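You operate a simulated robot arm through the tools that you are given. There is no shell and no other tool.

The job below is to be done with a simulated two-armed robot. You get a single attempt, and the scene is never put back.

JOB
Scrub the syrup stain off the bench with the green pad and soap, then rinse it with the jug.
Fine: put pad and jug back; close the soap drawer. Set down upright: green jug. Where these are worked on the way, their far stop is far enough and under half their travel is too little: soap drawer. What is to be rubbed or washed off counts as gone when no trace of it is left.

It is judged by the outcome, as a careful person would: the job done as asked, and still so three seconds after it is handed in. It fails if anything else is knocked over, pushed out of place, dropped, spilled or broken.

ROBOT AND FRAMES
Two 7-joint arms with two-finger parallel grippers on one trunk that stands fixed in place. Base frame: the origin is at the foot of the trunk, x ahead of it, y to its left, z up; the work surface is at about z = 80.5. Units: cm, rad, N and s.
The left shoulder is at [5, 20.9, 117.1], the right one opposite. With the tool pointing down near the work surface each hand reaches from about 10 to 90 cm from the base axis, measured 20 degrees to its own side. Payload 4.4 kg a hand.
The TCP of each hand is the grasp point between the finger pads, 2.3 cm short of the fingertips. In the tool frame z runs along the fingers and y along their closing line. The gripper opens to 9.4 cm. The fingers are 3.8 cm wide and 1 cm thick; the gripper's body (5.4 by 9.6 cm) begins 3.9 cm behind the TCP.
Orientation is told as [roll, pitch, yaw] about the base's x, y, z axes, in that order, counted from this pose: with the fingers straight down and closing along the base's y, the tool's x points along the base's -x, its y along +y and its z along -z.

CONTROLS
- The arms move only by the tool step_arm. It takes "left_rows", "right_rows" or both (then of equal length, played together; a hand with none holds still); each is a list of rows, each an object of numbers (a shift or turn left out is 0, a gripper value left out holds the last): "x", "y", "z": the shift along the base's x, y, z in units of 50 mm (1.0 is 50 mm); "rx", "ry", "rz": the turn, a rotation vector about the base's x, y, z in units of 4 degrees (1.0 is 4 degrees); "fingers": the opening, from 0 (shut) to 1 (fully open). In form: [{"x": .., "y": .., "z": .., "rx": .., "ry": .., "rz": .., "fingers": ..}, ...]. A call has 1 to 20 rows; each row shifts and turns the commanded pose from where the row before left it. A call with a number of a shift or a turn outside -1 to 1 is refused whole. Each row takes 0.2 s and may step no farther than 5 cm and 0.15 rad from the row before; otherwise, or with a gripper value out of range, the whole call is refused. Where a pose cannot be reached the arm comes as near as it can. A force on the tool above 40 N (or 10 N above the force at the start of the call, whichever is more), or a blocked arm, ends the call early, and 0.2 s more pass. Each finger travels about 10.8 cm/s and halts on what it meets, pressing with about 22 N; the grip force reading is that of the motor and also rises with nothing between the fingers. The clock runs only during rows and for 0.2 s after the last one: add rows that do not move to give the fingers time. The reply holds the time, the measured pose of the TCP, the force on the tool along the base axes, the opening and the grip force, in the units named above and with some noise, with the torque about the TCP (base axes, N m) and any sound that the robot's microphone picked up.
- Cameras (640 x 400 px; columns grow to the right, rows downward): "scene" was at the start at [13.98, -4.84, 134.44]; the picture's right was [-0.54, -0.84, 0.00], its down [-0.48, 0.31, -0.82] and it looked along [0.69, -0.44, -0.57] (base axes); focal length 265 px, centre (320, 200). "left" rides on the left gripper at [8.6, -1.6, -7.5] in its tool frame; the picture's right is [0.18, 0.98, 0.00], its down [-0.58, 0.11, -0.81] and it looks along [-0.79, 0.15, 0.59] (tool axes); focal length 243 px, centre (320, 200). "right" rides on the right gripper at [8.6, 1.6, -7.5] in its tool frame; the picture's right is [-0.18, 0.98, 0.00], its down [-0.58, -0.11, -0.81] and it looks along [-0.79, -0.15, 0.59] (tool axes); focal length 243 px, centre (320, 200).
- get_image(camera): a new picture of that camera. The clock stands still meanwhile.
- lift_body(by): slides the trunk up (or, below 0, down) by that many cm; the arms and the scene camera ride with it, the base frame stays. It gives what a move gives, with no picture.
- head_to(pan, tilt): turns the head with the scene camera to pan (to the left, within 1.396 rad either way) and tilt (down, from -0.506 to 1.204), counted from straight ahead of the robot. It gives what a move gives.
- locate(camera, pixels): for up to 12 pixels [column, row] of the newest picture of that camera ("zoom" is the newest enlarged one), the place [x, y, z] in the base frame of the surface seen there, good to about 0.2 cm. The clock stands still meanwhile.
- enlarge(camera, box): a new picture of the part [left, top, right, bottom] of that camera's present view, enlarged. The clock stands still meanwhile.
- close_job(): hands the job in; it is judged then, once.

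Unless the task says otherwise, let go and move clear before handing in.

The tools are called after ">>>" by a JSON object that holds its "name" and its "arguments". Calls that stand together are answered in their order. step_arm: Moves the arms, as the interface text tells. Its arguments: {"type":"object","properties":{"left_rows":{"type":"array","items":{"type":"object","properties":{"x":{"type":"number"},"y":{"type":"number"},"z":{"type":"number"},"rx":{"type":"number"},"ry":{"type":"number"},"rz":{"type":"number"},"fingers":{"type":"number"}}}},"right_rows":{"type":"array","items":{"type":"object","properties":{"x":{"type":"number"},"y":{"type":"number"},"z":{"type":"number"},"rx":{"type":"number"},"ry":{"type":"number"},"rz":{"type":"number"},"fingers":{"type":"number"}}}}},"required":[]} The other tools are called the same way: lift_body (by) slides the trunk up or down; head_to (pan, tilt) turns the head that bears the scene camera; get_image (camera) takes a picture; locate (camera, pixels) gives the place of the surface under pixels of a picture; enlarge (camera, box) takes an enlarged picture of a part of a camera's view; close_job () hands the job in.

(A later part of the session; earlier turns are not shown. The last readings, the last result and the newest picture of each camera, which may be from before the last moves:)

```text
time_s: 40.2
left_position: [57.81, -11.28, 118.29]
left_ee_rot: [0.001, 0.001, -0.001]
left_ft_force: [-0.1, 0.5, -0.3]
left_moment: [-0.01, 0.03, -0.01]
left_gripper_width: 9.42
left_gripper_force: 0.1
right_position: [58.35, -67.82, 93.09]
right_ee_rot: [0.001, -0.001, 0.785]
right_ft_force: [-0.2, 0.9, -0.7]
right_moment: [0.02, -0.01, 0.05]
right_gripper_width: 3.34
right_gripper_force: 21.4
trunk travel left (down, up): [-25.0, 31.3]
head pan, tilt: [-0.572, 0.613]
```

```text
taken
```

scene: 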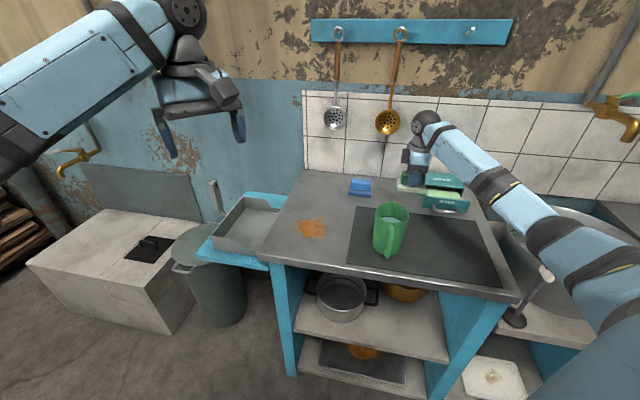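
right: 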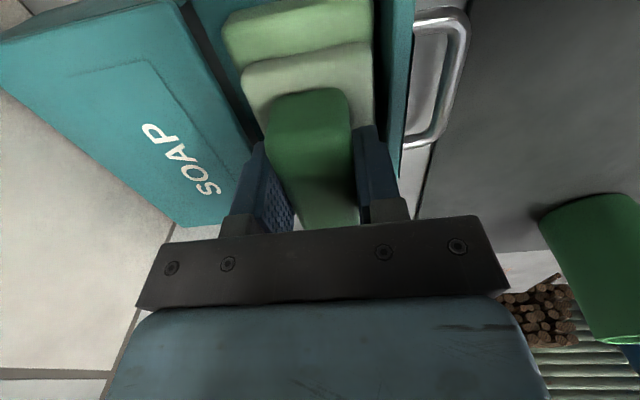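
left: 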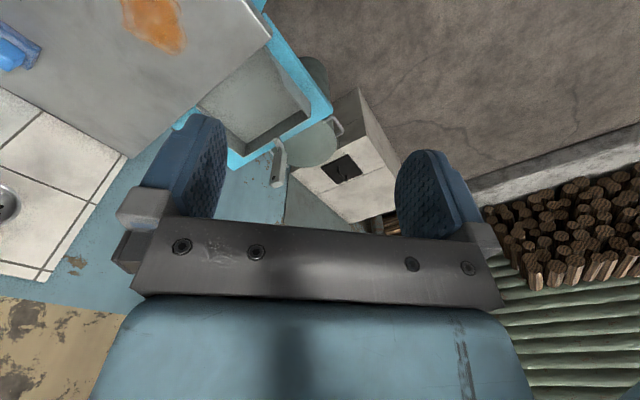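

The pad is still held. I need to know how high the forearm runs, since it may pass over the jug when I scrub.

>>> {"name": "locate", "arguments": {"camera": "scene", "pixels": [[440, 130], [470, 160], [500, 195], [530, 215], [560, 240], [590, 265], [620, 300], [480, 185], [520, 225], [545, 245]]}}

>>> {"name": "locate", "arguments": {"camera": "right", "pixels": [[30, 30], [560, 230], [600, 60]]}}

```text
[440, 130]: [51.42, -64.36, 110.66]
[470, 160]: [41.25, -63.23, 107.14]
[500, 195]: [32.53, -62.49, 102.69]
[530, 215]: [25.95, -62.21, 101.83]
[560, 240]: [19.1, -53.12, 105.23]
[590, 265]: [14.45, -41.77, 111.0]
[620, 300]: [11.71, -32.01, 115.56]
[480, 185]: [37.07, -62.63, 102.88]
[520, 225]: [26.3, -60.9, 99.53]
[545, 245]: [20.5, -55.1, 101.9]
```

```text
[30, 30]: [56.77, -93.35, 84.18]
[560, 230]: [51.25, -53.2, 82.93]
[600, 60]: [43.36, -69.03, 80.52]
```

The elbow is at about z 100 and the forearm runs low, so over the stain it could brush the jug (top 92.8). I'll raise the trunk so the arm comes from higher up, testing a small step first to see that the pad stays held.

>>> {"name": "lift_body", "arguments": {"by": 2}}

```text
time_s: 40.9
left_position: [57.96, -11.43, 120.28]
left_ee_rot: [-0.001, 0.002, 0.0]
left_ft_force: [0.1, 0.5, 0.2]
left_moment: [0.0, -0.02, -0.01]
left_gripper_width: 9.4
left_gripper_force: 0.2
right_position: [58.32, -67.86, 95.1]
right_ee_rot: [-0.001, -0.001, 0.787]
right_ft_force: [0.3, -0.3, -1.1]
right_moment: [0.0, 0.06, -0.01]
right_gripper_width: 3.33
right_gripper_force: 22.0
trunk travel left (down, up): [-27.0, 29.3]
head pan, tilt: [-0.572, 0.613]
```

Still held, and the lift is gentle (about 4 cm/s). I'll raise the trunk further.

>>> {"name": "lift_body", "arguments": {"by": 6}}

>>> {"name": "lift_body", "arguments": {"by": 10}}

>>> {"name": "get_image", "arguments": {"camera": "scene"}}

>>> {"name": "get_image", "arguments": {"camera": "right"}}

```text
time_s: 41.9
left_position: [57.94, -11.37, 126.29]
left_ee_rot: [0.001, 0.001, -0.002]
left_ft_force: [-0.3, 0.4, -0.2]
left_moment: [0.0, 0.01, 0.01]
left_gripper_width: 9.41
left_gripper_force: 0.1
right_position: [58.34, -67.78, 101.21]
right_ee_rot: [0.0, 0.002, 0.785]
right_ft_force: [0.5, 1.0, -1.2]
right_moment: [-0.02, 0.01, -0.01]
right_gripper_width: 3.32
right_gripper_force: 21.9
trunk travel left (down, up): [-33.0, 23.3]
head pan, tilt: [-0.572, 0.613]
```

```text
time_s: 43.2
left_position: [57.86, -11.35, 136.28]
left_ee_rot: [0.002, 0.0, -0.001]
left_ft_force: [0.4, 0.7, 0.2]
left_moment: [0.0, 0.0, 0.03]
left_gripper_width: 9.41
left_gripper_force: 0.1
right_position: [58.35, -67.83, 111.2]
right_ee_rot: [0.0, 0.001, 0.785]
right_ft_force: [-0.5, -0.4, -0.6]
right_moment: [-0.03, 0.04, 0.03]
right_gripper_width: 3.34
right_gripper_force: 21.9
trunk travel left (down, up): [-43.0, 13.3]
head pan, tilt: [-0.572, 0.613]
```

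```text
taken
```

scene: 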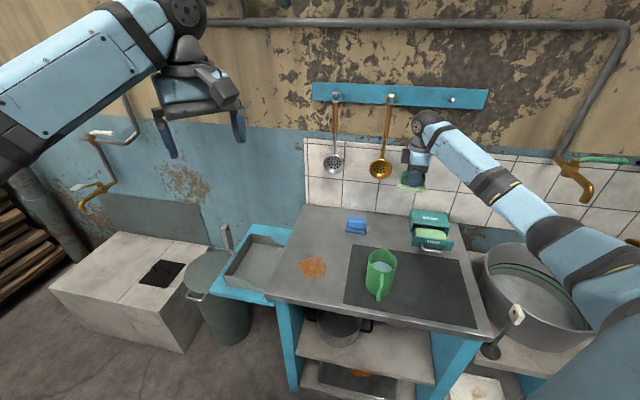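

```text
taken
```

right: 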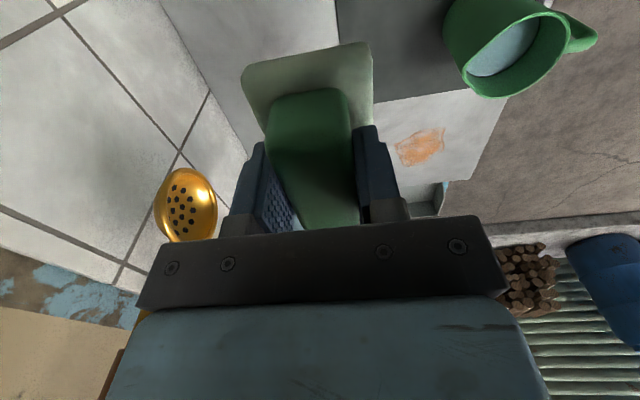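

The pad is held and soapy, and the stain is visible at (420,147) in the right view. I'll carry it over the stain and come down to about z 93.

>>> {"name": "step_arm", "arguments": {"right_rows": [{"x": 0.04, "y": 0.14}, {"x": 0.08, "y": 0.28, "z": -0.05}, {"x": 0.1, "y": 0.34, "z": -0.1}, {"x": 0.1, "y": 0.34, "z": -0.13}, {"x": 0.1, "y": 0.34, "z": -0.13}, {"x": 0.1, "y": 0.34, "z": -0.13}, {"x": 0.1, "y": 0.34, "z": -0.13}, {"x": 0.1, "y": 0.34, "z": -0.13}, {"x": 0.1, "y": 0.34, "z": -0.13}, {"x": 0.1, "y": 0.34, "z": -0.13}, {"x": 0.1, "y": 0.34, "z": -0.13}, {"x": 0.1, "y": 0.34, "z": -0.13}, {"x": 0.1, "y": 0.34, "z": -0.13}, {"x": 0.1, "y": 0.34, "z": -0.13}, {"x": 0.1, "y": 0.34, "z": -0.13}, {"x": 0.1, "y": 0.34, "z": -0.13}, {"x": 0.1, "y": 0.34, "z": -0.13}, {"x": 0.1, "y": 0.34, "z": -0.13}, {"x": 0.08, "y": 0.2, "z": -0.1}, {"x": 0.03, "y": 0.1, "z": -0.08}]}}

>>> {"name": "get_image", "arguments": {"camera": "scene"}}

>>> {"name": "get_image", "arguments": {"camera": "right"}}

```text
time_s: 47.4
left_position: [57.92, -11.23, 136.27]
left_ee_rot: [0.0, 0.0, -0.001]
left_ft_force: [0.0, -0.4, 0.2]
left_moment: [0.01, 0.0, -0.03]
left_gripper_width: 9.4
left_gripper_force: 0.0
right_position: [67.49, -36.94, 99.68]
right_ee_rot: [-0.001, 0.001, 0.785]
right_ft_force: [0.7, 0.8, -0.9]
right_moment: [0.02, 0.0, 0.0]
right_gripper_width: 3.35
right_gripper_force: 22.4
trunk travel left (down, up): [-43.0, 13.3]
head pan, tilt: [-0.572, 0.613]
```

```text
taken
```

scene: 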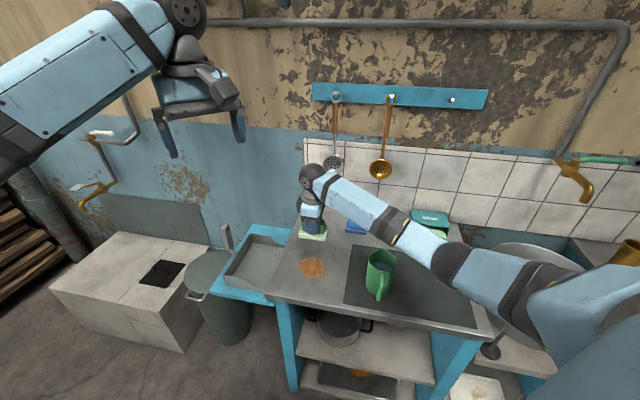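

```text
taken
```

right: 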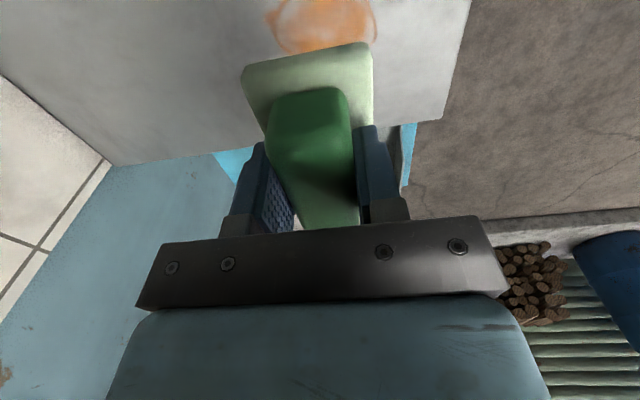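

The pad is over the stain region. I'll check the stain's limits from the scene view, the bench's left edge, and the forearm's height above the jug.

>>> {"name": "enlarge", "arguments": {"camera": "scene", "box": [260, 220, 360, 300]}}

>>> {"name": "locate", "arguments": {"camera": "scene", "pixels": [[400, 245], [420, 258], [440, 268], [460, 285], [500, 310], [301, 264], [326, 268], [312, 257], [312, 278], [302, 273], [324, 261], [270, 292]]}}

>>> {"name": "locate", "arguments": {"camera": "right", "pixels": [[272, 20], [295, 52], [375, 20], [370, 45], [443, 120], [470, 5], [320, 10], [110, 162], [250, 70], [370, 60]]}}

```text
5.00 times, centred on (310, 260) of scene
```

zoom: 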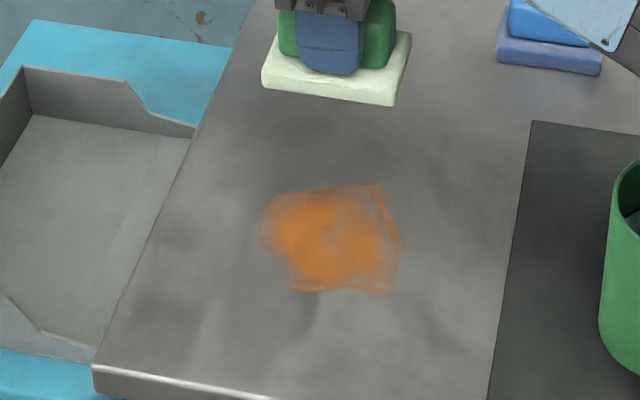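

```text
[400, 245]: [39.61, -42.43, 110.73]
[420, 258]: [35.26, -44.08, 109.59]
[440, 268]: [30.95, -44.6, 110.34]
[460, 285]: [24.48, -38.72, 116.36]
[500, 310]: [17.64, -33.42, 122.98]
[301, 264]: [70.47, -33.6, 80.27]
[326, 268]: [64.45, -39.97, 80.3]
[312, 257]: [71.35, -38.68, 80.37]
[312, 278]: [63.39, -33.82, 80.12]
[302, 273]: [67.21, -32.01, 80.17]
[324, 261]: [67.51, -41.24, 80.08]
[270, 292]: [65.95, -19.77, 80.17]
```

```text
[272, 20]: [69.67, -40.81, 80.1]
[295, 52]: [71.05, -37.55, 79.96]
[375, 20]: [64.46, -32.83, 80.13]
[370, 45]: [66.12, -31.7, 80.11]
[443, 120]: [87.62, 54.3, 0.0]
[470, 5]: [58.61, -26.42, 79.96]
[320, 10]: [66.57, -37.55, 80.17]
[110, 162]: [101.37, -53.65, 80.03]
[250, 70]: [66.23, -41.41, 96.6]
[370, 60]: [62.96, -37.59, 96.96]
```

The forearm is now clear at z ~110. I'll get the stain's outline exactly from the zoom.

>>> {"name": "locate", "arguments": {"camera": "zoom", "pixels": [[262, 232], [275, 197], [325, 188], [380, 183], [402, 240], [390, 293], [295, 288], [265, 248], [330, 240], [150, 240], [95, 360], [200, 130]]}}

```text
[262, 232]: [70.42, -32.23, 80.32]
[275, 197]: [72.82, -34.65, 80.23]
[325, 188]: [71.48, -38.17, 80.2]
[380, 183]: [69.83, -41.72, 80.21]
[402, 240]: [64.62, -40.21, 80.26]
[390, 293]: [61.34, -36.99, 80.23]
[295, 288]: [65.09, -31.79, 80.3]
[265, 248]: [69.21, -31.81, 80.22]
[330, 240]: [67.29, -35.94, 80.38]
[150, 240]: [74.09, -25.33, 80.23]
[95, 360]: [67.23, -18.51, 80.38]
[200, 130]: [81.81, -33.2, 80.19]
```

The stain spans u -27…-17 and v 68.3…79. I'll lower the pad onto it, first to just above contact.

>>> {"name": "step_arm", "arguments": {"right_rows": [{"z": -0.1}, {"z": -0.2}, {"z": -0.3}, {"z": -0.4}, {"z": -0.5}, {"z": -0.5}, {"z": -0.4}, {"z": -0.25}, {"z": -0.15}, {"z": -0.1}, {"z": -0.04}, {}]}}

>>> {"name": "get_image", "arguments": {"camera": "right"}}

```text
time_s: 50.0
left_position: [58.0, -11.33, 136.3]
left_ee_rot: [-0.001, 0.0, 0.001]
left_ft_force: [0.4, -0.5, -0.8]
left_moment: [0.01, 0.03, -0.01]
left_gripper_width: 9.4
left_gripper_force: 0.1
right_position: [67.41, -37.05, 85.09]
right_ee_rot: [0.001, 0.002, 0.785]
right_ft_force: [-0.5, 0.1, -0.1]
right_moment: [0.01, 0.0, -0.01]
right_gripper_width: 3.36
right_gripper_force: 22.3
trunk travel left (down, up): [-43.0, 13.3]
head pan, tilt: [-0.572, 0.613]
```

```text
taken
```

right: 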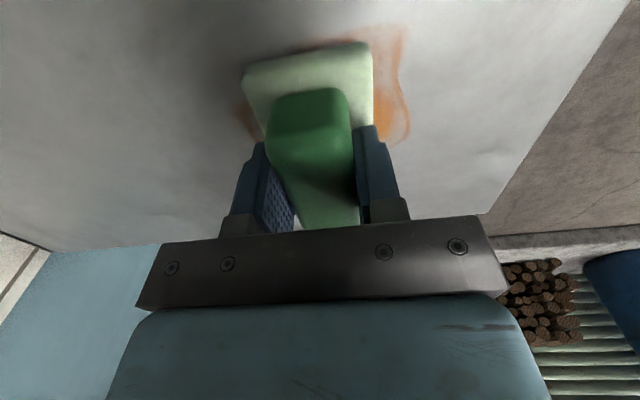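

>>> {"name": "step_arm", "arguments": {"right_rows": [{"z": -0.06}, {"z": -0.06}, {"z": -0.04}, {}]}}

```text
time_s: 51.0
left_position: [57.87, -11.3, 136.4]
left_ee_rot: [0.001, 0.001, -0.002]
left_ft_force: [-0.8, -0.9, 0.4]
left_moment: [0.05, -0.02, 0.03]
left_gripper_width: 9.38
left_gripper_force: 0.0
right_position: [67.46, -36.87, 84.38]
right_ee_rot: [0.001, 0.001, 0.786]
right_ft_force: [1.0, -0.5, 3.9]
right_moment: [-0.07, 0.1, 0.04]
right_gripper_width: 3.35
right_gripper_force: 22.6
trunk travel left (down, up): [-43.0, 13.3]
head pan, tilt: [-0.572, 0.613]
```

Contact at z 84.4 with 3.9 N. I'll press a little more and make a first pass along the stain's length.

>>> {"name": "step_arm", "arguments": {"right_rows": [{"z": -0.025}, {"x": 0.12, "y": 0.12}, {"x": 0.12, "y": 0.12}, {"x": 0.12, "y": 0.12}, {"x": 0.12, "y": 0.12}, {"x": 0.12, "y": 0.12}, {"x": -0.13, "y": -0.13}, {"x": -0.13, "y": -0.13}, {"x": -0.13, "y": -0.13}, {"x": -0.13, "y": -0.13}, {"x": -0.13, "y": -0.13}, {"x": -0.13, "y": -0.13}, {"x": -0.13, "y": -0.13}, {"x": -0.13, "y": -0.13}, {"x": -0.13, "y": -0.13}, {}]}}

>>> {"name": "get_image", "arguments": {"camera": "right"}}

>>> {"name": "enlarge", "arguments": {"camera": "scene", "box": [260, 220, 360, 300]}}

```text
time_s: 54.4
left_position: [57.78, -11.3, 136.36]
left_ee_rot: [-0.002, -0.001, -0.001]
left_ft_force: [-1.1, -0.1, 0.8]
left_moment: [-0.01, -0.01, 0.0]
left_gripper_width: 9.39
left_gripper_force: 0.0
right_position: [64.57, -39.73, 84.25]
right_ee_rot: [-0.003, 0.0, 0.786]
right_ft_force: [4.1, 4.1, 14.2]
right_moment: [0.17, -0.07, 0.01]
right_gripper_width: 3.36
right_gripper_force: 22.0
trunk travel left (down, up): [-43.0, 13.3]
head pan, tilt: [-0.572, 0.613]
```

```text
taken
```

right: 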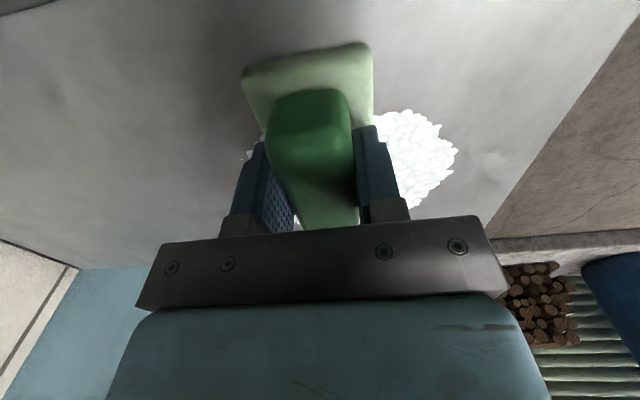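

```text
5.00 times, centred on (310, 260) of scene
```

zoom: 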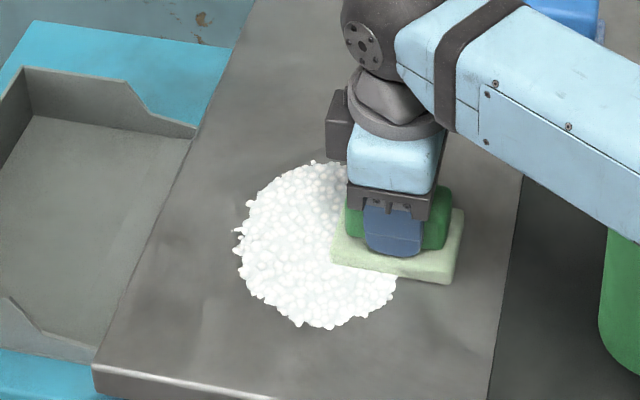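

The stain has turned to foam over its full area, and the pad is still held. I'll make two more passes at the far and near sides so that everything is scrubbed.

>>> {"name": "step_arm", "arguments": {"right_rows": [{"x": 0.13, "y": -0.13, "z": 0.012}, {"x": 0.13, "y": -0.13}, {"x": 0.13, "y": -0.13}, {"x": 0.133, "y": 0.133}, {"x": 0.133, "y": 0.133}, {"x": 0.133, "y": 0.133}, {"x": 0.133, "y": 0.133}, {"x": 0.133, "y": 0.133}, {"x": 0.133, "y": 0.133}, {"x": 0.133, "y": 0.133}, {"x": 0.133, "y": 0.133}, {"x": 0.133, "y": 0.133}, {}]}}

>>> {"name": "step_arm", "arguments": {"right_rows": [{"x": -0.13, "y": 0.13}, {"x": -0.13, "y": 0.13}, {"x": -0.13, "y": 0.13}, {"x": -0.13, "y": 0.13}, {"x": -0.13, "y": 0.13}, {"x": -0.13, "y": 0.13}, {"x": -0.133, "y": -0.133}, {"x": -0.133, "y": -0.133}, {"x": -0.133, "y": -0.133}, {"x": -0.133, "y": -0.133}, {"x": -0.133, "y": -0.133}, {"x": -0.133, "y": -0.133}, {"x": -0.133, "y": -0.133}, {"x": -0.133, "y": -0.133}, {"x": -0.133, "y": -0.133}, {}]}}

>>> {"name": "get_image", "arguments": {"camera": "right"}}

>>> {"name": "enlarge", "arguments": {"camera": "scene", "box": [260, 220, 360, 300]}}

```text
time_s: 57.2
left_position: [57.91, -11.37, 136.34]
left_ee_rot: [0.001, 0.0, 0.0]
left_ft_force: [0.5, -0.5, 0.1]
left_moment: [-0.02, 0.0, -0.01]
left_gripper_width: 9.39
left_gripper_force: 0.0
right_position: [72.55, -35.69, 84.26]
right_ee_rot: [0.001, -0.001, 0.785]
right_ft_force: [-0.7, -1.8, 5.5]
right_moment: [-0.12, 0.14, -0.01]
right_gripper_width: 3.34
right_gripper_force: 21.6
trunk travel left (down, up): [-43.0, 13.3]
head pan, tilt: [-0.572, 0.613]
```

```text
time_s: 60.6
left_position: [57.86, -11.34, 136.3]
left_ee_rot: [0.001, 0.002, 0.0]
left_ft_force: [0.1, -0.9, 0.3]
left_moment: [0.01, 0.03, 0.04]
left_gripper_width: 9.42
left_gripper_force: 0.1
right_position: [62.61, -37.95, 84.21]
right_ee_rot: [-0.001, 0.0, 0.786]
right_ft_force: [0.2, -0.6, 0.8]
right_moment: [-0.04, -0.01, -0.02]
right_gripper_width: 3.34
right_gripper_force: 21.9
trunk travel left (down, up): [-43.0, 13.3]
head pan, tilt: [-0.572, 0.613]
```

```text
taken
```

right: 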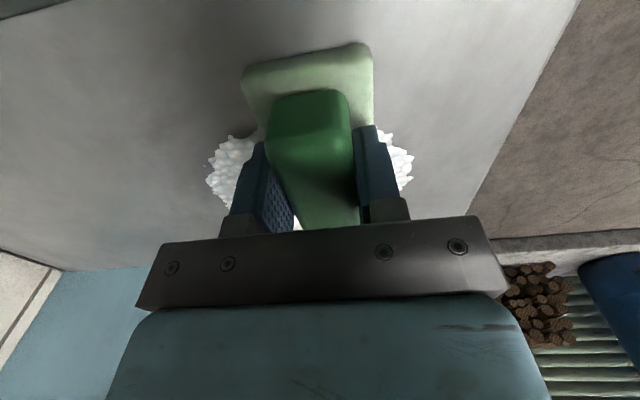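

```text
5.00 times, centred on (310, 260) of scene
```

zoom: 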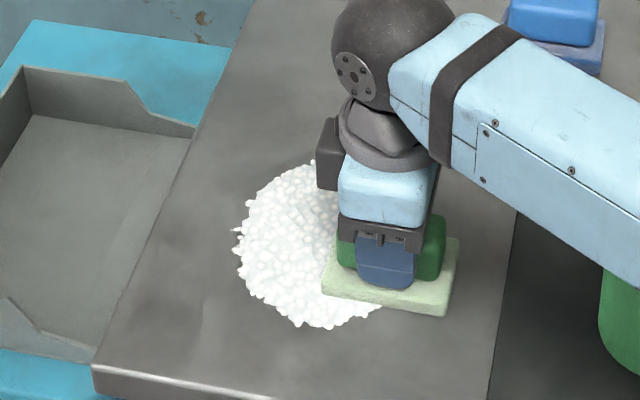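

The last pass was light (0.8 N). I'll press a bit more and repeat the near side, then a diagonal through the middle.

>>> {"name": "step_arm", "arguments": {"right_rows": [{"z": -0.035}, {"x": 0.133, "y": 0.133}, {"x": 0.133, "y": 0.133}, {"x": 0.133, "y": 0.133}, {"x": 0.133, "y": 0.133}, {"x": 0.133, "y": 0.133}, {"x": 0.133, "y": 0.133}, {"x": 0.133, "y": 0.133}, {"x": 0.133, "y": 0.133}, {"x": 0.133, "y": 0.133}, {"x": 0.13, "y": -0.13}, {"x": 0.13, "y": -0.13}, {}]}}

>>> {"name": "step_arm", "arguments": {"right_rows": [{"x": -0.133, "y": -0.133}, {"x": -0.133, "y": -0.133}, {"x": -0.133, "y": -0.133}, {"x": -0.133, "y": -0.133}, {"x": -0.133, "y": -0.133}, {"x": -0.133, "y": -0.133}, {"x": -0.133, "y": -0.133}, {"x": -0.133, "y": -0.133}, {"x": -0.133, "y": -0.133}, {"x": 0.13, "y": -0.13}, {"x": 0.13, "y": -0.13}, {"x": 0.13, "y": -0.13}, {"x": 0.133, "y": 0.133}, {"x": 0.133, "y": 0.133}, {"x": 0.133, "y": 0.133}, {"x": 0.133, "y": 0.133}, {"x": 0.133, "y": 0.133}, {"x": 0.133, "y": 0.133}, {"x": 0.133, "y": 0.133}, {}]}}

>>> {"name": "enlarge", "arguments": {"camera": "scene", "box": [260, 220, 360, 300]}}

```text
time_s: 63.4
left_position: [57.8, -11.35, 136.45]
left_ee_rot: [0.0, -0.001, -0.001]
left_ft_force: [0.2, -0.7, 0.3]
left_moment: [-0.03, 0.01, 0.01]
left_gripper_width: 9.4
left_gripper_force: 0.1
right_position: [69.84, -32.92, 84.12]
right_ee_rot: [-0.003, 0.001, 0.786]
right_ft_force: [-3.6, 3.9, 8.8]
right_moment: [0.24, -0.09, 0.11]
right_gripper_width: 3.32
right_gripper_force: 22.0
trunk travel left (down, up): [-43.0, 13.3]
head pan, tilt: [-0.572, 0.613]
```

```text
time_s: 67.6
left_position: [57.74, -11.41, 136.39]
left_ee_rot: [0.0, -0.001, -0.001]
left_ft_force: [-0.5, -0.4, 0.0]
left_moment: [0.04, -0.01, -0.02]
left_gripper_width: 9.4
left_gripper_force: 0.1
right_position: [70.63, -36.49, 84.1]
right_ee_rot: [-0.001, 0.0, 0.786]
right_ft_force: [-1.1, -2.1, 7.4]
right_moment: [-0.16, 0.15, 0.01]
right_gripper_width: 3.32
right_gripper_force: 22.1
trunk travel left (down, up): [-43.0, 13.3]
head pan, tilt: [-0.572, 0.613]
```

```text
5.00 times, centred on (310, 260) of scene
```

zoom: 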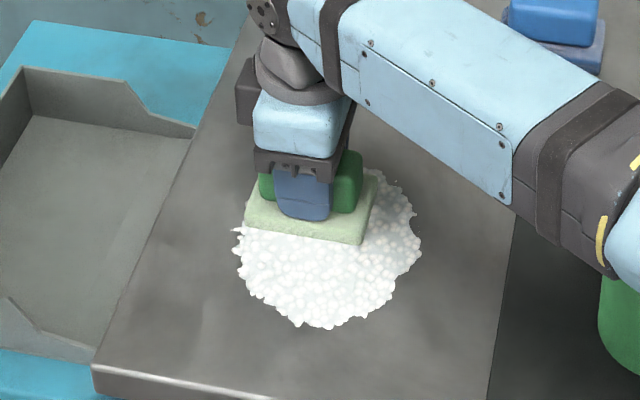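

The whole patch is scrubbed into foam. Next I'll return the pad; first I'll check where the hanging ladles are so the hand keeps clear of them.

>>> {"name": "locate", "arguments": {"camera": "scene", "pixels": [[381, 170], [373, 168], [390, 172], [380, 178], [389, 115], [333, 163], [355, 225], [357, 232]]}}

>>> {"name": "step_arm", "arguments": {"right_rows": [{"z": 0.05}, {"z": 0.1}, {"z": 0.15}, {"z": 0.2}, {"z": 0.25}, {"z": 0.25}, {"z": 0.25}, {"z": 0.25}, {"z": 0.25}, {"z": 0.25}, {"z": 0.25}, {"z": 0.25}, {"z": 0.2}, {"z": 0.15}, {"z": 0.1}, {"z": 0.05}]}}

>>> {"name": "get_image", "arguments": {"camera": "right"}}

>>> {"name": "get_image", "arguments": {"camera": "scene"}}

```text
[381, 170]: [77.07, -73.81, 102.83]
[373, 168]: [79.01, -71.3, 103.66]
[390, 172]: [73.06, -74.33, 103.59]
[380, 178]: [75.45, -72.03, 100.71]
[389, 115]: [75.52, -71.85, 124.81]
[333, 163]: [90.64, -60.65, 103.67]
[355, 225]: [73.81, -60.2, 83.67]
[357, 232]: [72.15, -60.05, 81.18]
```

```text
time_s: 71.0
left_position: [57.85, -11.36, 136.35]
left_ee_rot: [0.001, -0.002, -0.001]
left_ft_force: [-0.6, -1.1, -0.5]
left_moment: [0.0, 0.01, 0.0]
left_gripper_width: 9.39
left_gripper_force: 0.2
right_position: [70.62, -36.38, 99.03]
right_ee_rot: [-0.002, 0.0, 0.786]
right_ft_force: [0.3, 0.2, -0.3]
right_moment: [0.06, -0.02, 0.02]
right_gripper_width: 3.35
right_gripper_force: 22.1
trunk travel left (down, up): [-43.0, 13.3]
head pan, tilt: [-0.572, 0.613]
```

```text
taken
```

right: 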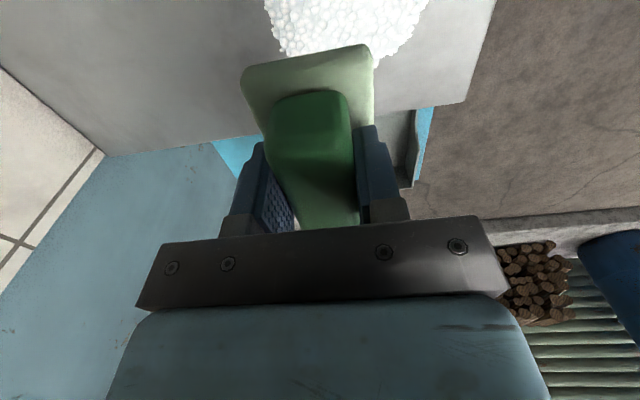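

```text
taken
```

scene: 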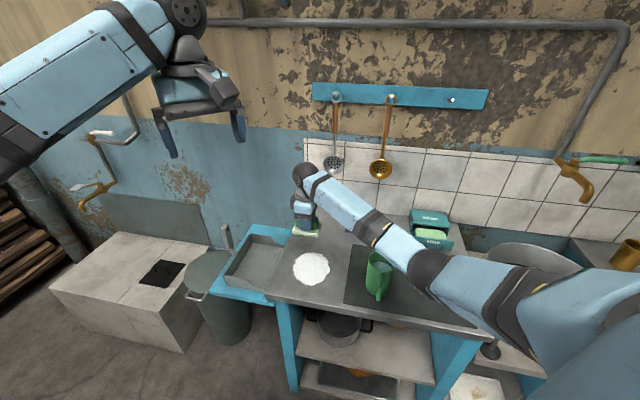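

The pad is still held, the foam patch is complete, and the gold ladle is at v≈104. I'll go back by the same route to (58.35, -67.8, 111), away from the wall, and lower the trunk there.

>>> {"name": "step_arm", "arguments": {"right_rows": [{"x": -0.05, "y": -0.12, "z": 0.06}, {"x": -0.09, "y": -0.22, "z": 0.12}, {"x": -0.13, "y": -0.333, "z": 0.14}, {"x": -0.13, "y": -0.333, "z": 0.14}, {"x": -0.13, "y": -0.333, "z": 0.14}, {"x": -0.13, "y": -0.333, "z": 0.14}, {"x": -0.13, "y": -0.333, "z": 0.14}, {"x": -0.13, "y": -0.333, "z": 0.14}, {"x": -0.13, "y": -0.333, "z": 0.14}, {"x": -0.13, "y": -0.333, "z": 0.14}, {"x": -0.13, "y": -0.333, "z": 0.14}, {"x": -0.13, "y": -0.333, "z": 0.14}, {"x": -0.13, "y": -0.333, "z": 0.14}, {"x": -0.13, "y": -0.333, "z": 0.14}, {"x": -0.13, "y": -0.333, "z": 0.14}, {"x": -0.13, "y": -0.333, "z": 0.14}, {"x": -0.13, "y": -0.333, "z": 0.14}, {"x": -0.13, "y": -0.333, "z": 0.14}, {"x": -0.1, "y": -0.4, "z": 0.04}, {"x": -0.04, "y": -0.22}]}}

>>> {"name": "lift_body", "arguments": {"by": -9}}

>>> {"name": "lift_body", "arguments": {"by": -9}}

>>> {"name": "get_image", "arguments": {"camera": "scene"}}

>>> {"name": "get_image", "arguments": {"camera": "right"}}

```text
time_s: 75.2
left_position: [57.82, -11.25, 136.35]
left_ee_rot: [0.0, 0.002, -0.001]
left_ft_force: [0.4, 0.4, -0.4]
left_moment: [0.03, 0.01, -0.03]
left_gripper_width: 9.42
left_gripper_force: 0.0
right_position: [58.76, -67.99, 111.28]
right_ee_rot: [0.0, -0.002, 0.785]
right_ft_force: [-0.4, 0.9, -0.5]
right_moment: [0.03, 0.02, 0.01]
right_gripper_width: 3.33
right_gripper_force: 22.0
trunk travel left (down, up): [-43.0, 13.3]
head pan, tilt: [-0.572, 0.613]
```

```text
time_s: 76.5
left_position: [57.92, -11.27, 127.29]
left_ee_rot: [-0.001, 0.001, -0.001]
left_ft_force: [0.7, 0.0, 0.6]
left_moment: [-0.02, 0.0, 0.02]
left_gripper_width: 9.4
left_gripper_force: 0.1
right_position: [58.74, -67.86, 102.44]
right_ee_rot: [0.0, -0.002, 0.785]
right_ft_force: [0.0, 0.6, -0.3]
right_moment: [-0.03, -0.02, 0.01]
right_gripper_width: 3.32
right_gripper_force: 22.4
trunk travel left (down, up): [-34.0, 22.3]
head pan, tilt: [-0.572, 0.613]
```

```text
time_s: 77.7
left_position: [57.87, -11.39, 118.36]
left_ee_rot: [0.001, -0.001, 0.001]
left_ft_force: [0.1, -0.4, 0.9]
left_moment: [-0.02, -0.04, 0.03]
left_gripper_width: 9.42
left_gripper_force: 0.1
right_position: [58.92, -67.86, 93.37]
right_ee_rot: [0.001, 0.0, 0.787]
right_ft_force: [-0.2, -0.8, -1.2]
right_moment: [0.0, 0.0, 0.05]
right_gripper_width: 3.33
right_gripper_force: 22.0
trunk travel left (down, up): [-25.0, 31.3]
head pan, tilt: [-0.572, 0.613]
```

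```text
taken
```

scene: 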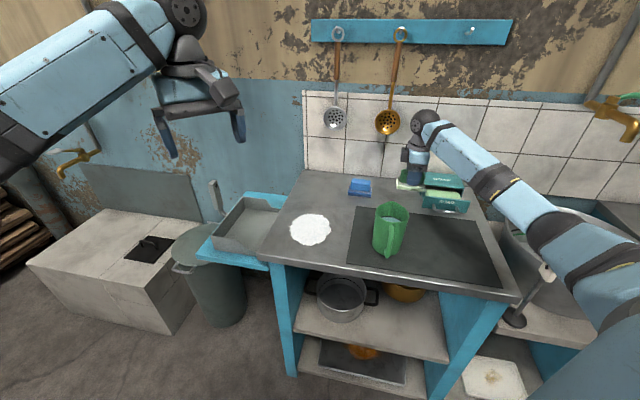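

```text
taken
```

right: 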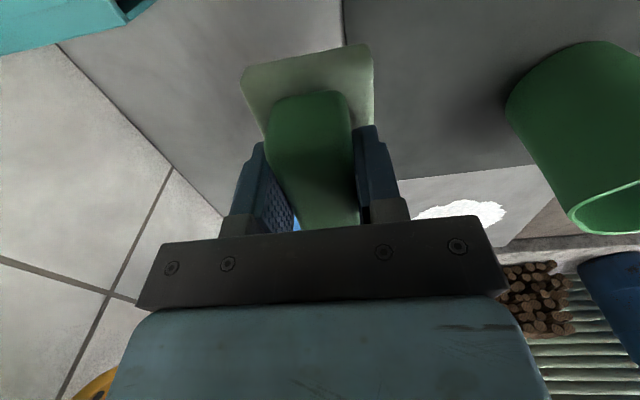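

The trunk is back at its first height and the pad is held. I'll move to the pad's own spot (65.8, -70.3) and lower it.

>>> {"name": "step_arm", "arguments": {"right_rows": [{"x": 0.1, "y": -0.036}, {"x": 0.18, "y": -0.064}, {"x": 0.25, "y": -0.09}, {"x": 0.28, "y": -0.1}, {"x": 0.28, "y": -0.1}, {"x": 0.18, "y": -0.064}, {"x": 0.12, "y": -0.04}, {"z": -0.1}, {"z": -0.2}, {"z": -0.3}, {"z": -0.35}, {"z": -0.3}, {"z": -0.2}, {"z": -0.15}, {"z": -0.1}, {"z": -0.05}, {}]}}

>>> {"name": "get_image", "arguments": {"camera": "right"}}

```text
time_s: 81.3
left_position: [57.76, -11.25, 118.36]
left_ee_rot: [-0.001, -0.001, 0.001]
left_ft_force: [-0.9, -0.8, 0.1]
left_moment: [0.01, -0.01, -0.03]
left_gripper_width: 9.42
left_gripper_force: 0.1
right_position: [65.74, -70.37, 84.68]
right_ee_rot: [0.0, 0.001, 0.786]
right_ft_force: [0.1, -0.3, 0.2]
right_moment: [-0.01, -0.01, 0.04]
right_gripper_width: 3.32
right_gripper_force: 22.3
trunk travel left (down, up): [-25.0, 31.3]
head pan, tilt: [-0.572, 0.613]
```

```text
taken
```

right: 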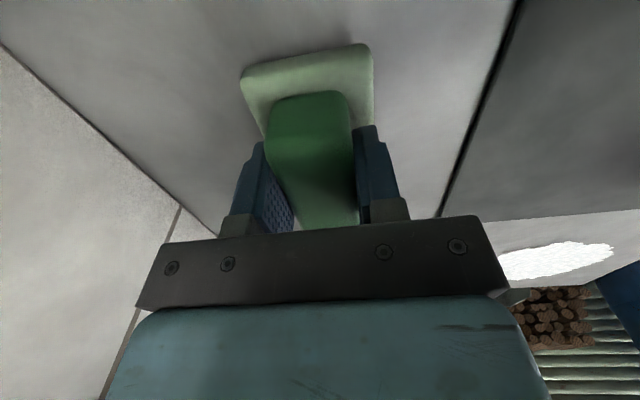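

>>> {"name": "step_arm", "arguments": {"right_rows": [{"z": -0.04}, {"z": -0.04}, {"z": -0.03}, {}]}}

```text
time_s: 82.3
left_position: [57.82, -11.3, 118.36]
left_ee_rot: [-0.001, -0.001, 0.0]
left_ft_force: [0.5, 0.6, -0.2]
left_moment: [-0.02, 0.01, 0.0]
left_gripper_width: 9.39
left_gripper_force: 0.2
right_position: [65.9, -70.52, 84.22]
right_ee_rot: [-0.003, -0.001, 0.784]
right_ft_force: [-0.4, -2.2, 4.5]
right_moment: [-0.02, 0.03, 0.03]
right_gripper_width: 3.3
right_gripper_force: 21.3
trunk travel left (down, up): [-25.0, 31.3]
head pan, tilt: [-0.572, 0.613]
```

The bench bears the pad (4.5 N). I'll open the fingers and rise.

>>> {"name": "step_arm", "arguments": {"right_rows": [{"fingers": 0.6}, {}, {}, {"z": 0.1}, {"z": 0.3}, {"z": 0.5}, {"z": 0.6}, {"z": 0.6}, {}]}}

>>> {"name": "enlarge", "arguments": {"camera": "scene", "box": [340, 150, 460, 225]}}

```text
time_s: 84.3
left_position: [57.92, -11.44, 118.29]
left_ee_rot: [0.001, 0.001, 0.0]
left_ft_force: [1.1, -0.7, 0.0]
left_moment: [-0.02, -0.02, 0.01]
left_gripper_width: 9.39
left_gripper_force: 0.0
right_position: [65.8, -70.35, 94.43]
right_ee_rot: [0.002, 0.0, 0.787]
right_ft_force: [0.2, -0.5, -0.4]
right_moment: [-0.02, 0.01, 0.05]
right_gripper_width: 5.63
right_gripper_force: 0.0
trunk travel left (down, up): [-25.0, 31.3]
head pan, tilt: [-0.572, 0.613]
```

```text
5.33 times, centred on (400, 188) of scene
```

zoom: 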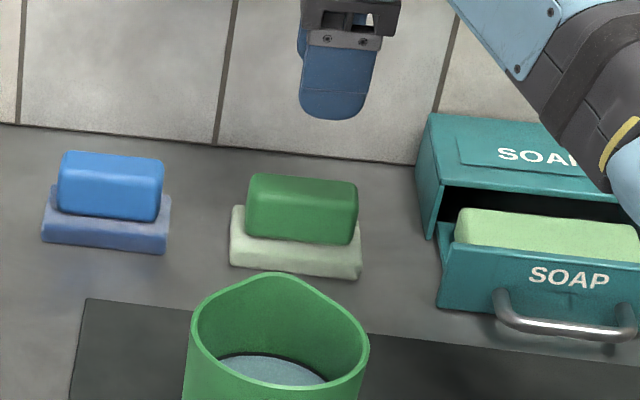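

The pad is back on its spot. Now to close the drawer: I'll go over the handle at (48.9, -75.8), grip it again and push.

>>> {"name": "step_arm", "arguments": {"right_rows": [{"z": 0.6, "fingers": 0.32}, {"z": 0.5}, {"x": -0.422, "y": -0.1355}, {"x": -0.422, "y": -0.1355}, {"x": -0.422, "y": -0.1355}, {"x": -0.422, "y": -0.1355}, {"x": -0.422, "y": -0.1355}, {"x": -0.422, "y": -0.1355}, {"x": -0.422, "y": -0.1355}, {"x": -0.422, "y": -0.1355}, {}]}}

>>> {"name": "get_image", "arguments": {"camera": "right"}}

```text
time_s: 86.7
left_position: [57.9, -11.33, 118.2]
left_ee_rot: [0.0, 0.0, 0.0]
left_ft_force: [0.2, -0.7, -0.2]
left_moment: [-0.01, -0.01, 0.05]
left_gripper_width: 9.38
left_gripper_force: 0.1
right_position: [48.81, -75.7, 99.83]
right_ee_rot: [-0.001, 0.001, 0.785]
right_ft_force: [-0.3, 0.3, -0.1]
right_moment: [-0.02, -0.01, -0.02]
right_gripper_width: 3.03
right_gripper_force: 0.0
trunk travel left (down, up): [-25.0, 31.3]
head pan, tilt: [-0.572, 0.613]
```

```text
taken
```

right: 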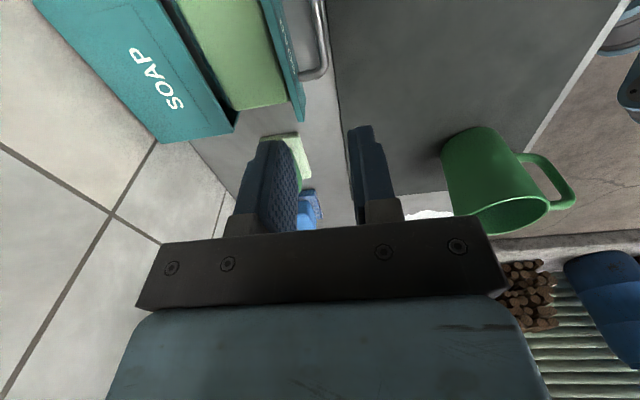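

The hand is over the handle as before. I'll go down, grip it, and push it closed gently.

>>> {"name": "step_arm", "arguments": {"right_rows": [{"x": 0.01, "y": -0.01, "z": -0.5}, {"z": -0.6}, {"z": -0.6}, {"z": -0.5}, {"z": -0.4}, {"z": -0.3}, {"z": -0.2}, {"z": -0.12}, {}, {"fingers": 0.0}, {}, {}]}}

>>> {"name": "get_image", "arguments": {"camera": "right"}}

```text
time_s: 89.3
left_position: [57.89, -11.28, 118.44]
left_ee_rot: [-0.002, 0.001, -0.002]
left_ft_force: [0.2, 0.4, 0.6]
left_moment: [0.0, -0.02, 0.02]
left_gripper_width: 9.41
left_gripper_force: 0.0
right_position: [48.85, -75.9, 83.86]
right_ee_rot: [0.001, 0.0, 0.784]
right_ft_force: [0.2, 0.1, -0.2]
right_moment: [-0.02, 0.0, 0.0]
right_gripper_width: 0.93
right_gripper_force: 44.8
trunk travel left (down, up): [-25.0, 31.3]
head pan, tilt: [-0.572, 0.613]
```

```text
taken
```

right: 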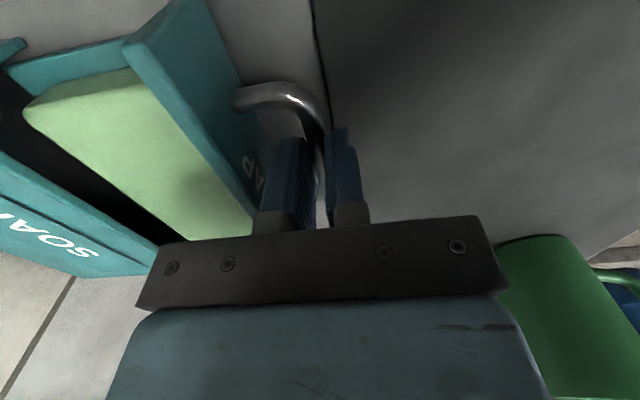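

The handle is gripped. I'll push 6.5 cm in, then feel for the closed stop.

>>> {"name": "step_arm", "arguments": {"right_rows": [{"x": 0.06, "y": -0.06}, {"x": 0.1, "y": -0.1}, {"x": 0.1, "y": -0.1}, {"x": 0.1, "y": -0.1}, {"x": 0.1, "y": -0.1}, {"x": 0.1, "y": -0.1}, {"x": 0.1, "y": -0.1}, {"x": 0.1, "y": -0.1}, {"x": 0.1, "y": -0.1}, {"x": 0.06, "y": -0.06}, {}]}}

>>> {"name": "step_arm", "arguments": {"right_rows": [{"x": 0.04, "y": -0.04}, {"x": 0.04, "y": -0.04}, {"x": 0.03, "y": -0.03}, {"x": 0.03, "y": -0.03}, {}]}}

>>> {"name": "enlarge", "arguments": {"camera": "scene", "box": [400, 150, 500, 215]}}

>>> {"name": "get_image", "arguments": {"camera": "right"}}

```text
time_s: 91.7
left_position: [57.8, -11.41, 118.27]
left_ee_rot: [0.0, 0.001, -0.001]
left_ft_force: [-0.5, -1.1, -0.1]
left_moment: [0.01, 0.02, -0.01]
left_gripper_width: 9.39
left_gripper_force: 0.2
right_position: [53.58, -80.41, 83.93]
right_ee_rot: [0.001, 0.0, 0.784]
right_ft_force: [-0.5, 0.1, -1.0]
right_moment: [-0.08, 0.12, 0.01]
right_gripper_width: 0.95
right_gripper_force: 44.9
trunk travel left (down, up): [-25.0, 31.3]
head pan, tilt: [-0.572, 0.613]
```

```text
time_s: 92.9
left_position: [57.76, -11.28, 118.45]
left_ee_rot: [-0.001, 0.0, 0.001]
left_ft_force: [-0.2, 0.2, -0.5]
left_moment: [0.0, -0.01, -0.03]
left_gripper_width: 9.39
left_gripper_force: 0.0
right_position: [54.16, -81.12, 83.86]
right_ee_rot: [0.002, 0.001, 0.786]
right_ft_force: [-10.1, 11.5, -3.1]
right_moment: [0.45, 0.01, -0.1]
right_gripper_width: 0.92
right_gripper_force: 45.3
trunk travel left (down, up): [-25.0, 31.3]
head pan, tilt: [-0.572, 0.613]
```

```text
6.15 times, centred on (450, 182) of scene
```

zoom: 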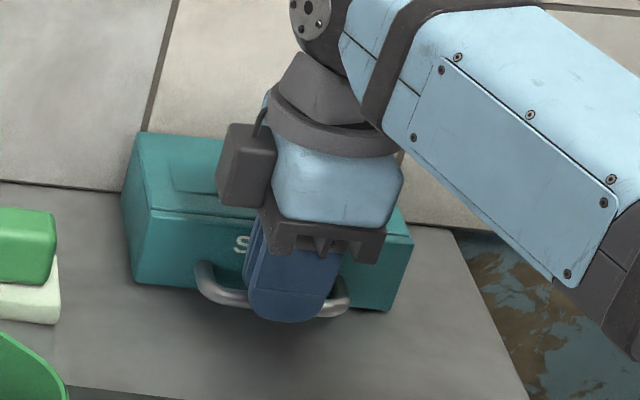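

```text
taken
```

right: 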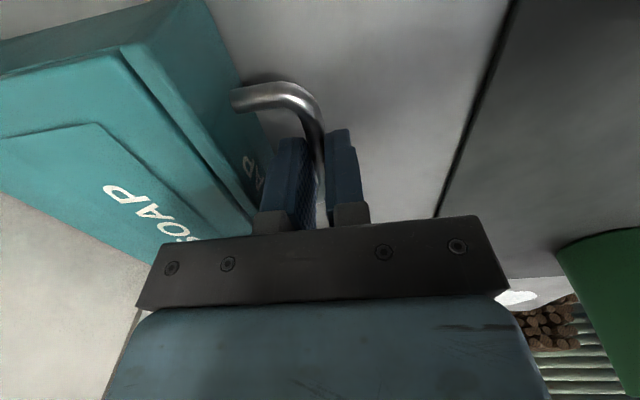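

The drawer is shut, with a 15 N stop. I'll release the handle and rise to about z 105.

>>> {"name": "step_arm", "arguments": {"right_rows": [{"fingers": 0.32}, {}, {"z": 0.15}, {"z": 0.4}, {"z": 0.6}, {"z": 0.8}, {"z": 0.8}, {"z": 0.8}, {"z": 0.7}, {}]}}

>>> {"name": "enlarge", "arguments": {"camera": "scene", "box": [340, 150, 490, 250]}}

>>> {"name": "get_image", "arguments": {"camera": "right"}}

```text
time_s: 95.1
left_position: [57.89, -11.25, 118.38]
left_ee_rot: [-0.001, 0.0, 0.001]
left_ft_force: [-0.5, 0.1, 0.1]
left_moment: [0.0, -0.02, 0.01]
left_gripper_width: 9.39
left_gripper_force: 0.1
right_position: [54.16, -81.15, 105.21]
right_ee_rot: [-0.003, -0.001, 0.786]
right_ft_force: [0.4, -0.3, -0.5]
right_moment: [0.01, 0.0, 0.0]
right_gripper_width: 2.99
right_gripper_force: 0.2
trunk travel left (down, up): [-25.0, 31.3]
head pan, tilt: [-0.572, 0.613]
```

```text
4.00 times, centred on (415, 200) of scene
```

zoom: 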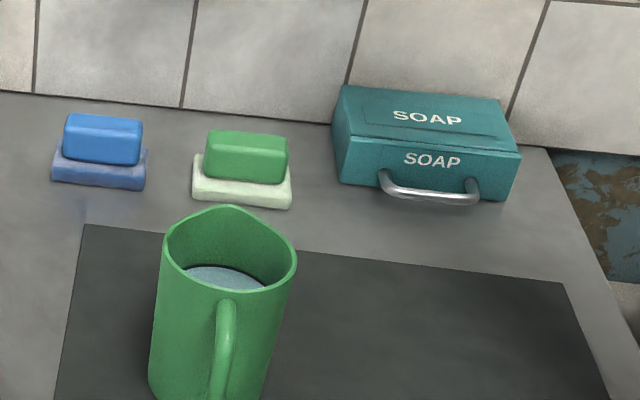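

```text
taken
```

right: 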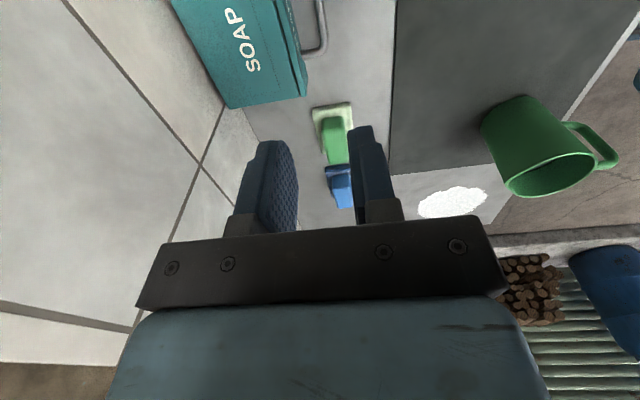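

The drawer is closed and both pads are in place. Now I'll measure the jug: rim, body sides, handle and water level.

>>> {"name": "locate", "arguments": {"camera": "zoom", "pixels": [[166, 245], [293, 262], [230, 209], [200, 287], [265, 290], [160, 330], [275, 340], [153, 385], [225, 305], [222, 350], [222, 272], [260, 396]]}}

>>> {"name": "locate", "arguments": {"camera": "right", "pixels": [[484, 118], [515, 97], [560, 130], [592, 155], [512, 190], [550, 192], [600, 158], [590, 130], [612, 160], [555, 170], [500, 150], [485, 132]]}}

```text
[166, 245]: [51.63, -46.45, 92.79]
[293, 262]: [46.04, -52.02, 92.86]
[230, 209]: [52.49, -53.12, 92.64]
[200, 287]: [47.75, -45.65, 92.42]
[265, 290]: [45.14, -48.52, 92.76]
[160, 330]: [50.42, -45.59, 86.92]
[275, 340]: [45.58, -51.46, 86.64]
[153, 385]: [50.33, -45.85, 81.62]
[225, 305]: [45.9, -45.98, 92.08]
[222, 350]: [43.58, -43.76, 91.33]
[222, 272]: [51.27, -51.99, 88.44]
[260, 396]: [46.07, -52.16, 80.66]
```

```text
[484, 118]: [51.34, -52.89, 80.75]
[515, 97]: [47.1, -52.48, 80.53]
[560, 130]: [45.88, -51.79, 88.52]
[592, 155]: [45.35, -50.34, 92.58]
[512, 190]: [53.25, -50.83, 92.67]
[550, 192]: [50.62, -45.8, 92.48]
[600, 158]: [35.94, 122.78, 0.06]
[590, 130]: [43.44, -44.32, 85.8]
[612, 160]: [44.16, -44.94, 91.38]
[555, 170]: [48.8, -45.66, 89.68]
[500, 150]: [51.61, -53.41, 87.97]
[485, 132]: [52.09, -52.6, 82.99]
```

The jug is a cylinder of about 8 cm, centre near (48.9, -49.3), rim 92.8, with the handle toward -v and the spout toward +v. I'll raise the trunk a little and move above it while turning the hand toward yaw 135°, so that the spout is on the side the wrist naturally tips to.

>>> {"name": "lift_body", "arguments": {"by": 8}}

>>> {"name": "step_arm", "arguments": {"right_rows": [{"x": -0.053, "y": 0.319, "z": -0.05, "rz": 0.98, "fingers": 1.0}, {"x": -0.053, "y": 0.319, "z": -0.05, "rz": 0.98}, {"x": -0.053, "y": 0.319, "z": -0.05, "rz": 0.98}, {"x": -0.053, "y": 0.319, "z": -0.05, "rz": 0.98}, {"x": -0.053, "y": 0.319, "z": -0.05, "rz": 0.98}, {"x": -0.053, "y": 0.319, "z": -0.05, "rz": 0.98}, {"x": -0.053, "y": 0.319, "z": -0.05, "rz": 0.98}, {"x": -0.053, "y": 0.319, "z": -0.05, "rz": 0.98}, {"x": -0.053, "y": 0.319, "z": -0.05, "rz": 0.98}, {"x": -0.053, "y": 0.319, "z": -0.05, "rz": 0.98}, {"x": -0.053, "y": 0.319, "z": -0.05, "rz": 0.98}, {"x": -0.053, "y": 0.319, "z": -0.05, "rz": 0.98}, {"x": -0.053, "y": 0.319, "z": -0.05, "rz": 0.98}, {"x": -0.053, "y": 0.319, "z": -0.05, "rz": 0.98}, {"x": -0.053, "y": 0.319, "z": -0.05, "rz": 0.98}, {"x": -0.053, "y": 0.319, "rz": 0.98}, {"x": -0.053, "y": 0.319, "rz": 0.98}, {"x": -0.053, "y": 0.319, "rz": 0.98}, {"x": -0.053, "y": 0.319, "rz": 0.98}, {"x": -0.053, "y": 0.319, "rz": 0.98}]}}

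>>> {"name": "get_image", "arguments": {"camera": "scene"}}

>>> {"name": "get_image", "arguments": {"camera": "right"}}

```text
time_s: 96.3
left_position: [57.88, -11.42, 126.42]
left_ee_rot: [-0.002, 0.002, -0.001]
left_ft_force: [0.1, -0.2, -0.6]
left_moment: [-0.03, 0.0, 0.0]
left_gripper_width: 9.41
left_gripper_force: 0.0
right_position: [54.06, -81.12, 113.1]
right_ee_rot: [0.0, 0.0, 0.785]
right_ft_force: [0.2, -0.2, 0.1]
right_moment: [0.01, 0.0, -0.02]
right_gripper_width: 3.02
right_gripper_force: 0.0
trunk travel left (down, up): [-33.0, 23.3]
head pan, tilt: [-0.572, 0.613]
```

```text
time_s: 100.5
left_position: [57.73, -11.4, 126.27]
left_ee_rot: [0.0, 0.0, -0.001]
left_ft_force: [-0.7, 0.0, 0.6]
left_moment: [0.01, 0.02, 0.05]
left_gripper_width: 9.4
left_gripper_force: 0.0
right_position: [48.96, -49.24, 109.45]
right_ee_rot: [0.001, -0.002, 2.153]
right_ft_force: [-0.4, -0.1, -0.9]
right_moment: [0.01, 0.02, 0.0]
right_gripper_width: 9.39
right_gripper_force: 0.1
trunk travel left (down, up): [-33.0, 23.3]
head pan, tilt: [-0.572, 0.613]
```

```text
taken
```

scene: 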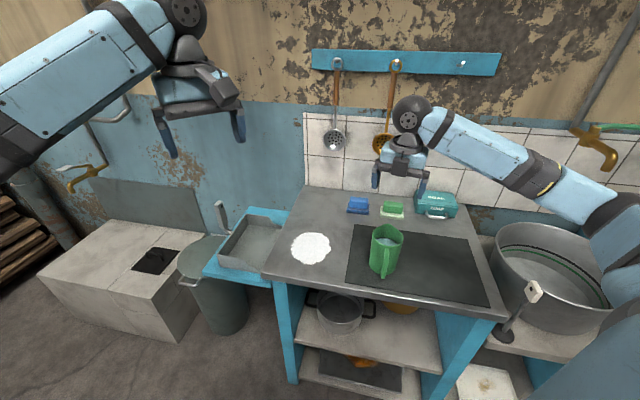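

```text
taken
```

right: 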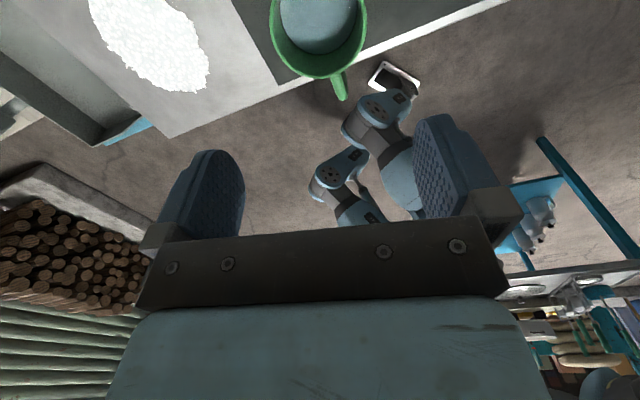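

Yaw 123° was reached without trouble. I'll finish the turn to 135°, come lower, and recheck the jug's centre.

>>> {"name": "step_arm", "arguments": {"right_rows": [{"rz": 0.9, "z": -0.4}, {"rz": 1.0, "z": -0.5}, {"rz": 1.0, "z": -0.5}, {"z": -0.3}, {}]}}

>>> {"name": "get_image", "arguments": {"camera": "right"}}

>>> {"name": "enlarge", "arguments": {"camera": "scene", "box": [340, 140, 460, 290]}}

```text
time_s: 101.7
left_position: [57.88, -11.26, 126.37]
left_ee_rot: [0.001, 0.0, 0.002]
left_ft_force: [0.2, 0.3, -0.2]
left_moment: [0.01, 0.02, 0.01]
left_gripper_width: 9.41
left_gripper_force: 0.0
right_position: [48.92, -49.09, 100.92]
right_ee_rot: [0.0, 0.001, 2.355]
right_ft_force: [0.0, 0.5, 0.4]
right_moment: [-0.01, 0.0, -0.02]
right_gripper_width: 9.39
right_gripper_force: 0.0
trunk travel left (down, up): [-33.0, 23.3]
head pan, tilt: [-0.572, 0.613]
```

```text
taken
```

right: 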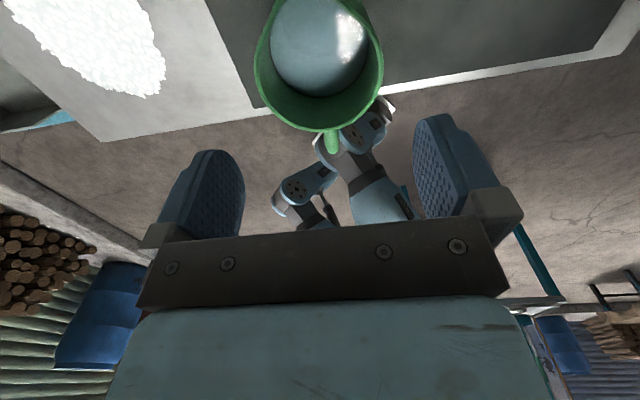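

```text
2.67 times, centred on (400, 215) of scene
```

zoom: 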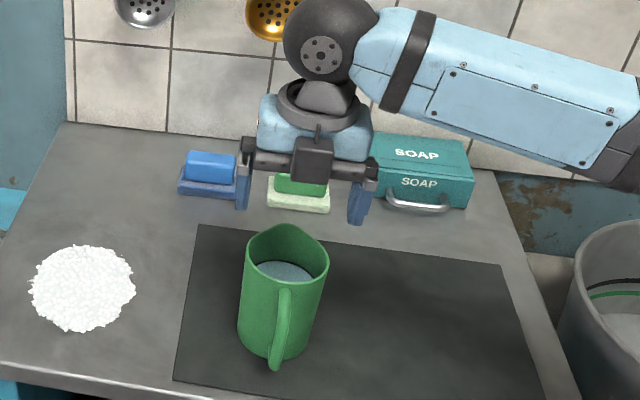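

From the right view the rim spans columns 256–382. I'll locate these rim edges and the water.

>>> {"name": "locate", "arguments": {"camera": "right", "pixels": [[258, 60], [380, 62], [300, 128], [337, 127], [263, 90], [376, 95], [257, 45], [378, 40], [310, 50], [332, 150], [365, 10], [272, 15]]}}

>>> {"name": "locate", "arguments": {"camera": "zoom", "pixels": [[247, 255], [326, 268], [286, 226], [262, 274], [305, 280], [240, 320], [320, 300], [278, 268]]}}

```text
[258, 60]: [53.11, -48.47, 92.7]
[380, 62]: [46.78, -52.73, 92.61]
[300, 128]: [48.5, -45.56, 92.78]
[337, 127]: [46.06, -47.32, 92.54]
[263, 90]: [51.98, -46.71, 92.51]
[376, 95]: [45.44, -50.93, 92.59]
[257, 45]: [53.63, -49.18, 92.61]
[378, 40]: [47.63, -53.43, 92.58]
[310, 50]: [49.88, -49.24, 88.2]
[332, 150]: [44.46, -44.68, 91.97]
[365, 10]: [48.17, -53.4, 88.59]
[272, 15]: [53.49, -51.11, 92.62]
```

```text
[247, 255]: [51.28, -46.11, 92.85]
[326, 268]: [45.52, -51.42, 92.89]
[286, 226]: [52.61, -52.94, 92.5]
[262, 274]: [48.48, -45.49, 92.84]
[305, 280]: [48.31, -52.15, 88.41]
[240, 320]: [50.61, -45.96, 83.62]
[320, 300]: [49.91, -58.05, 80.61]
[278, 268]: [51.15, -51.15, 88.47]
```

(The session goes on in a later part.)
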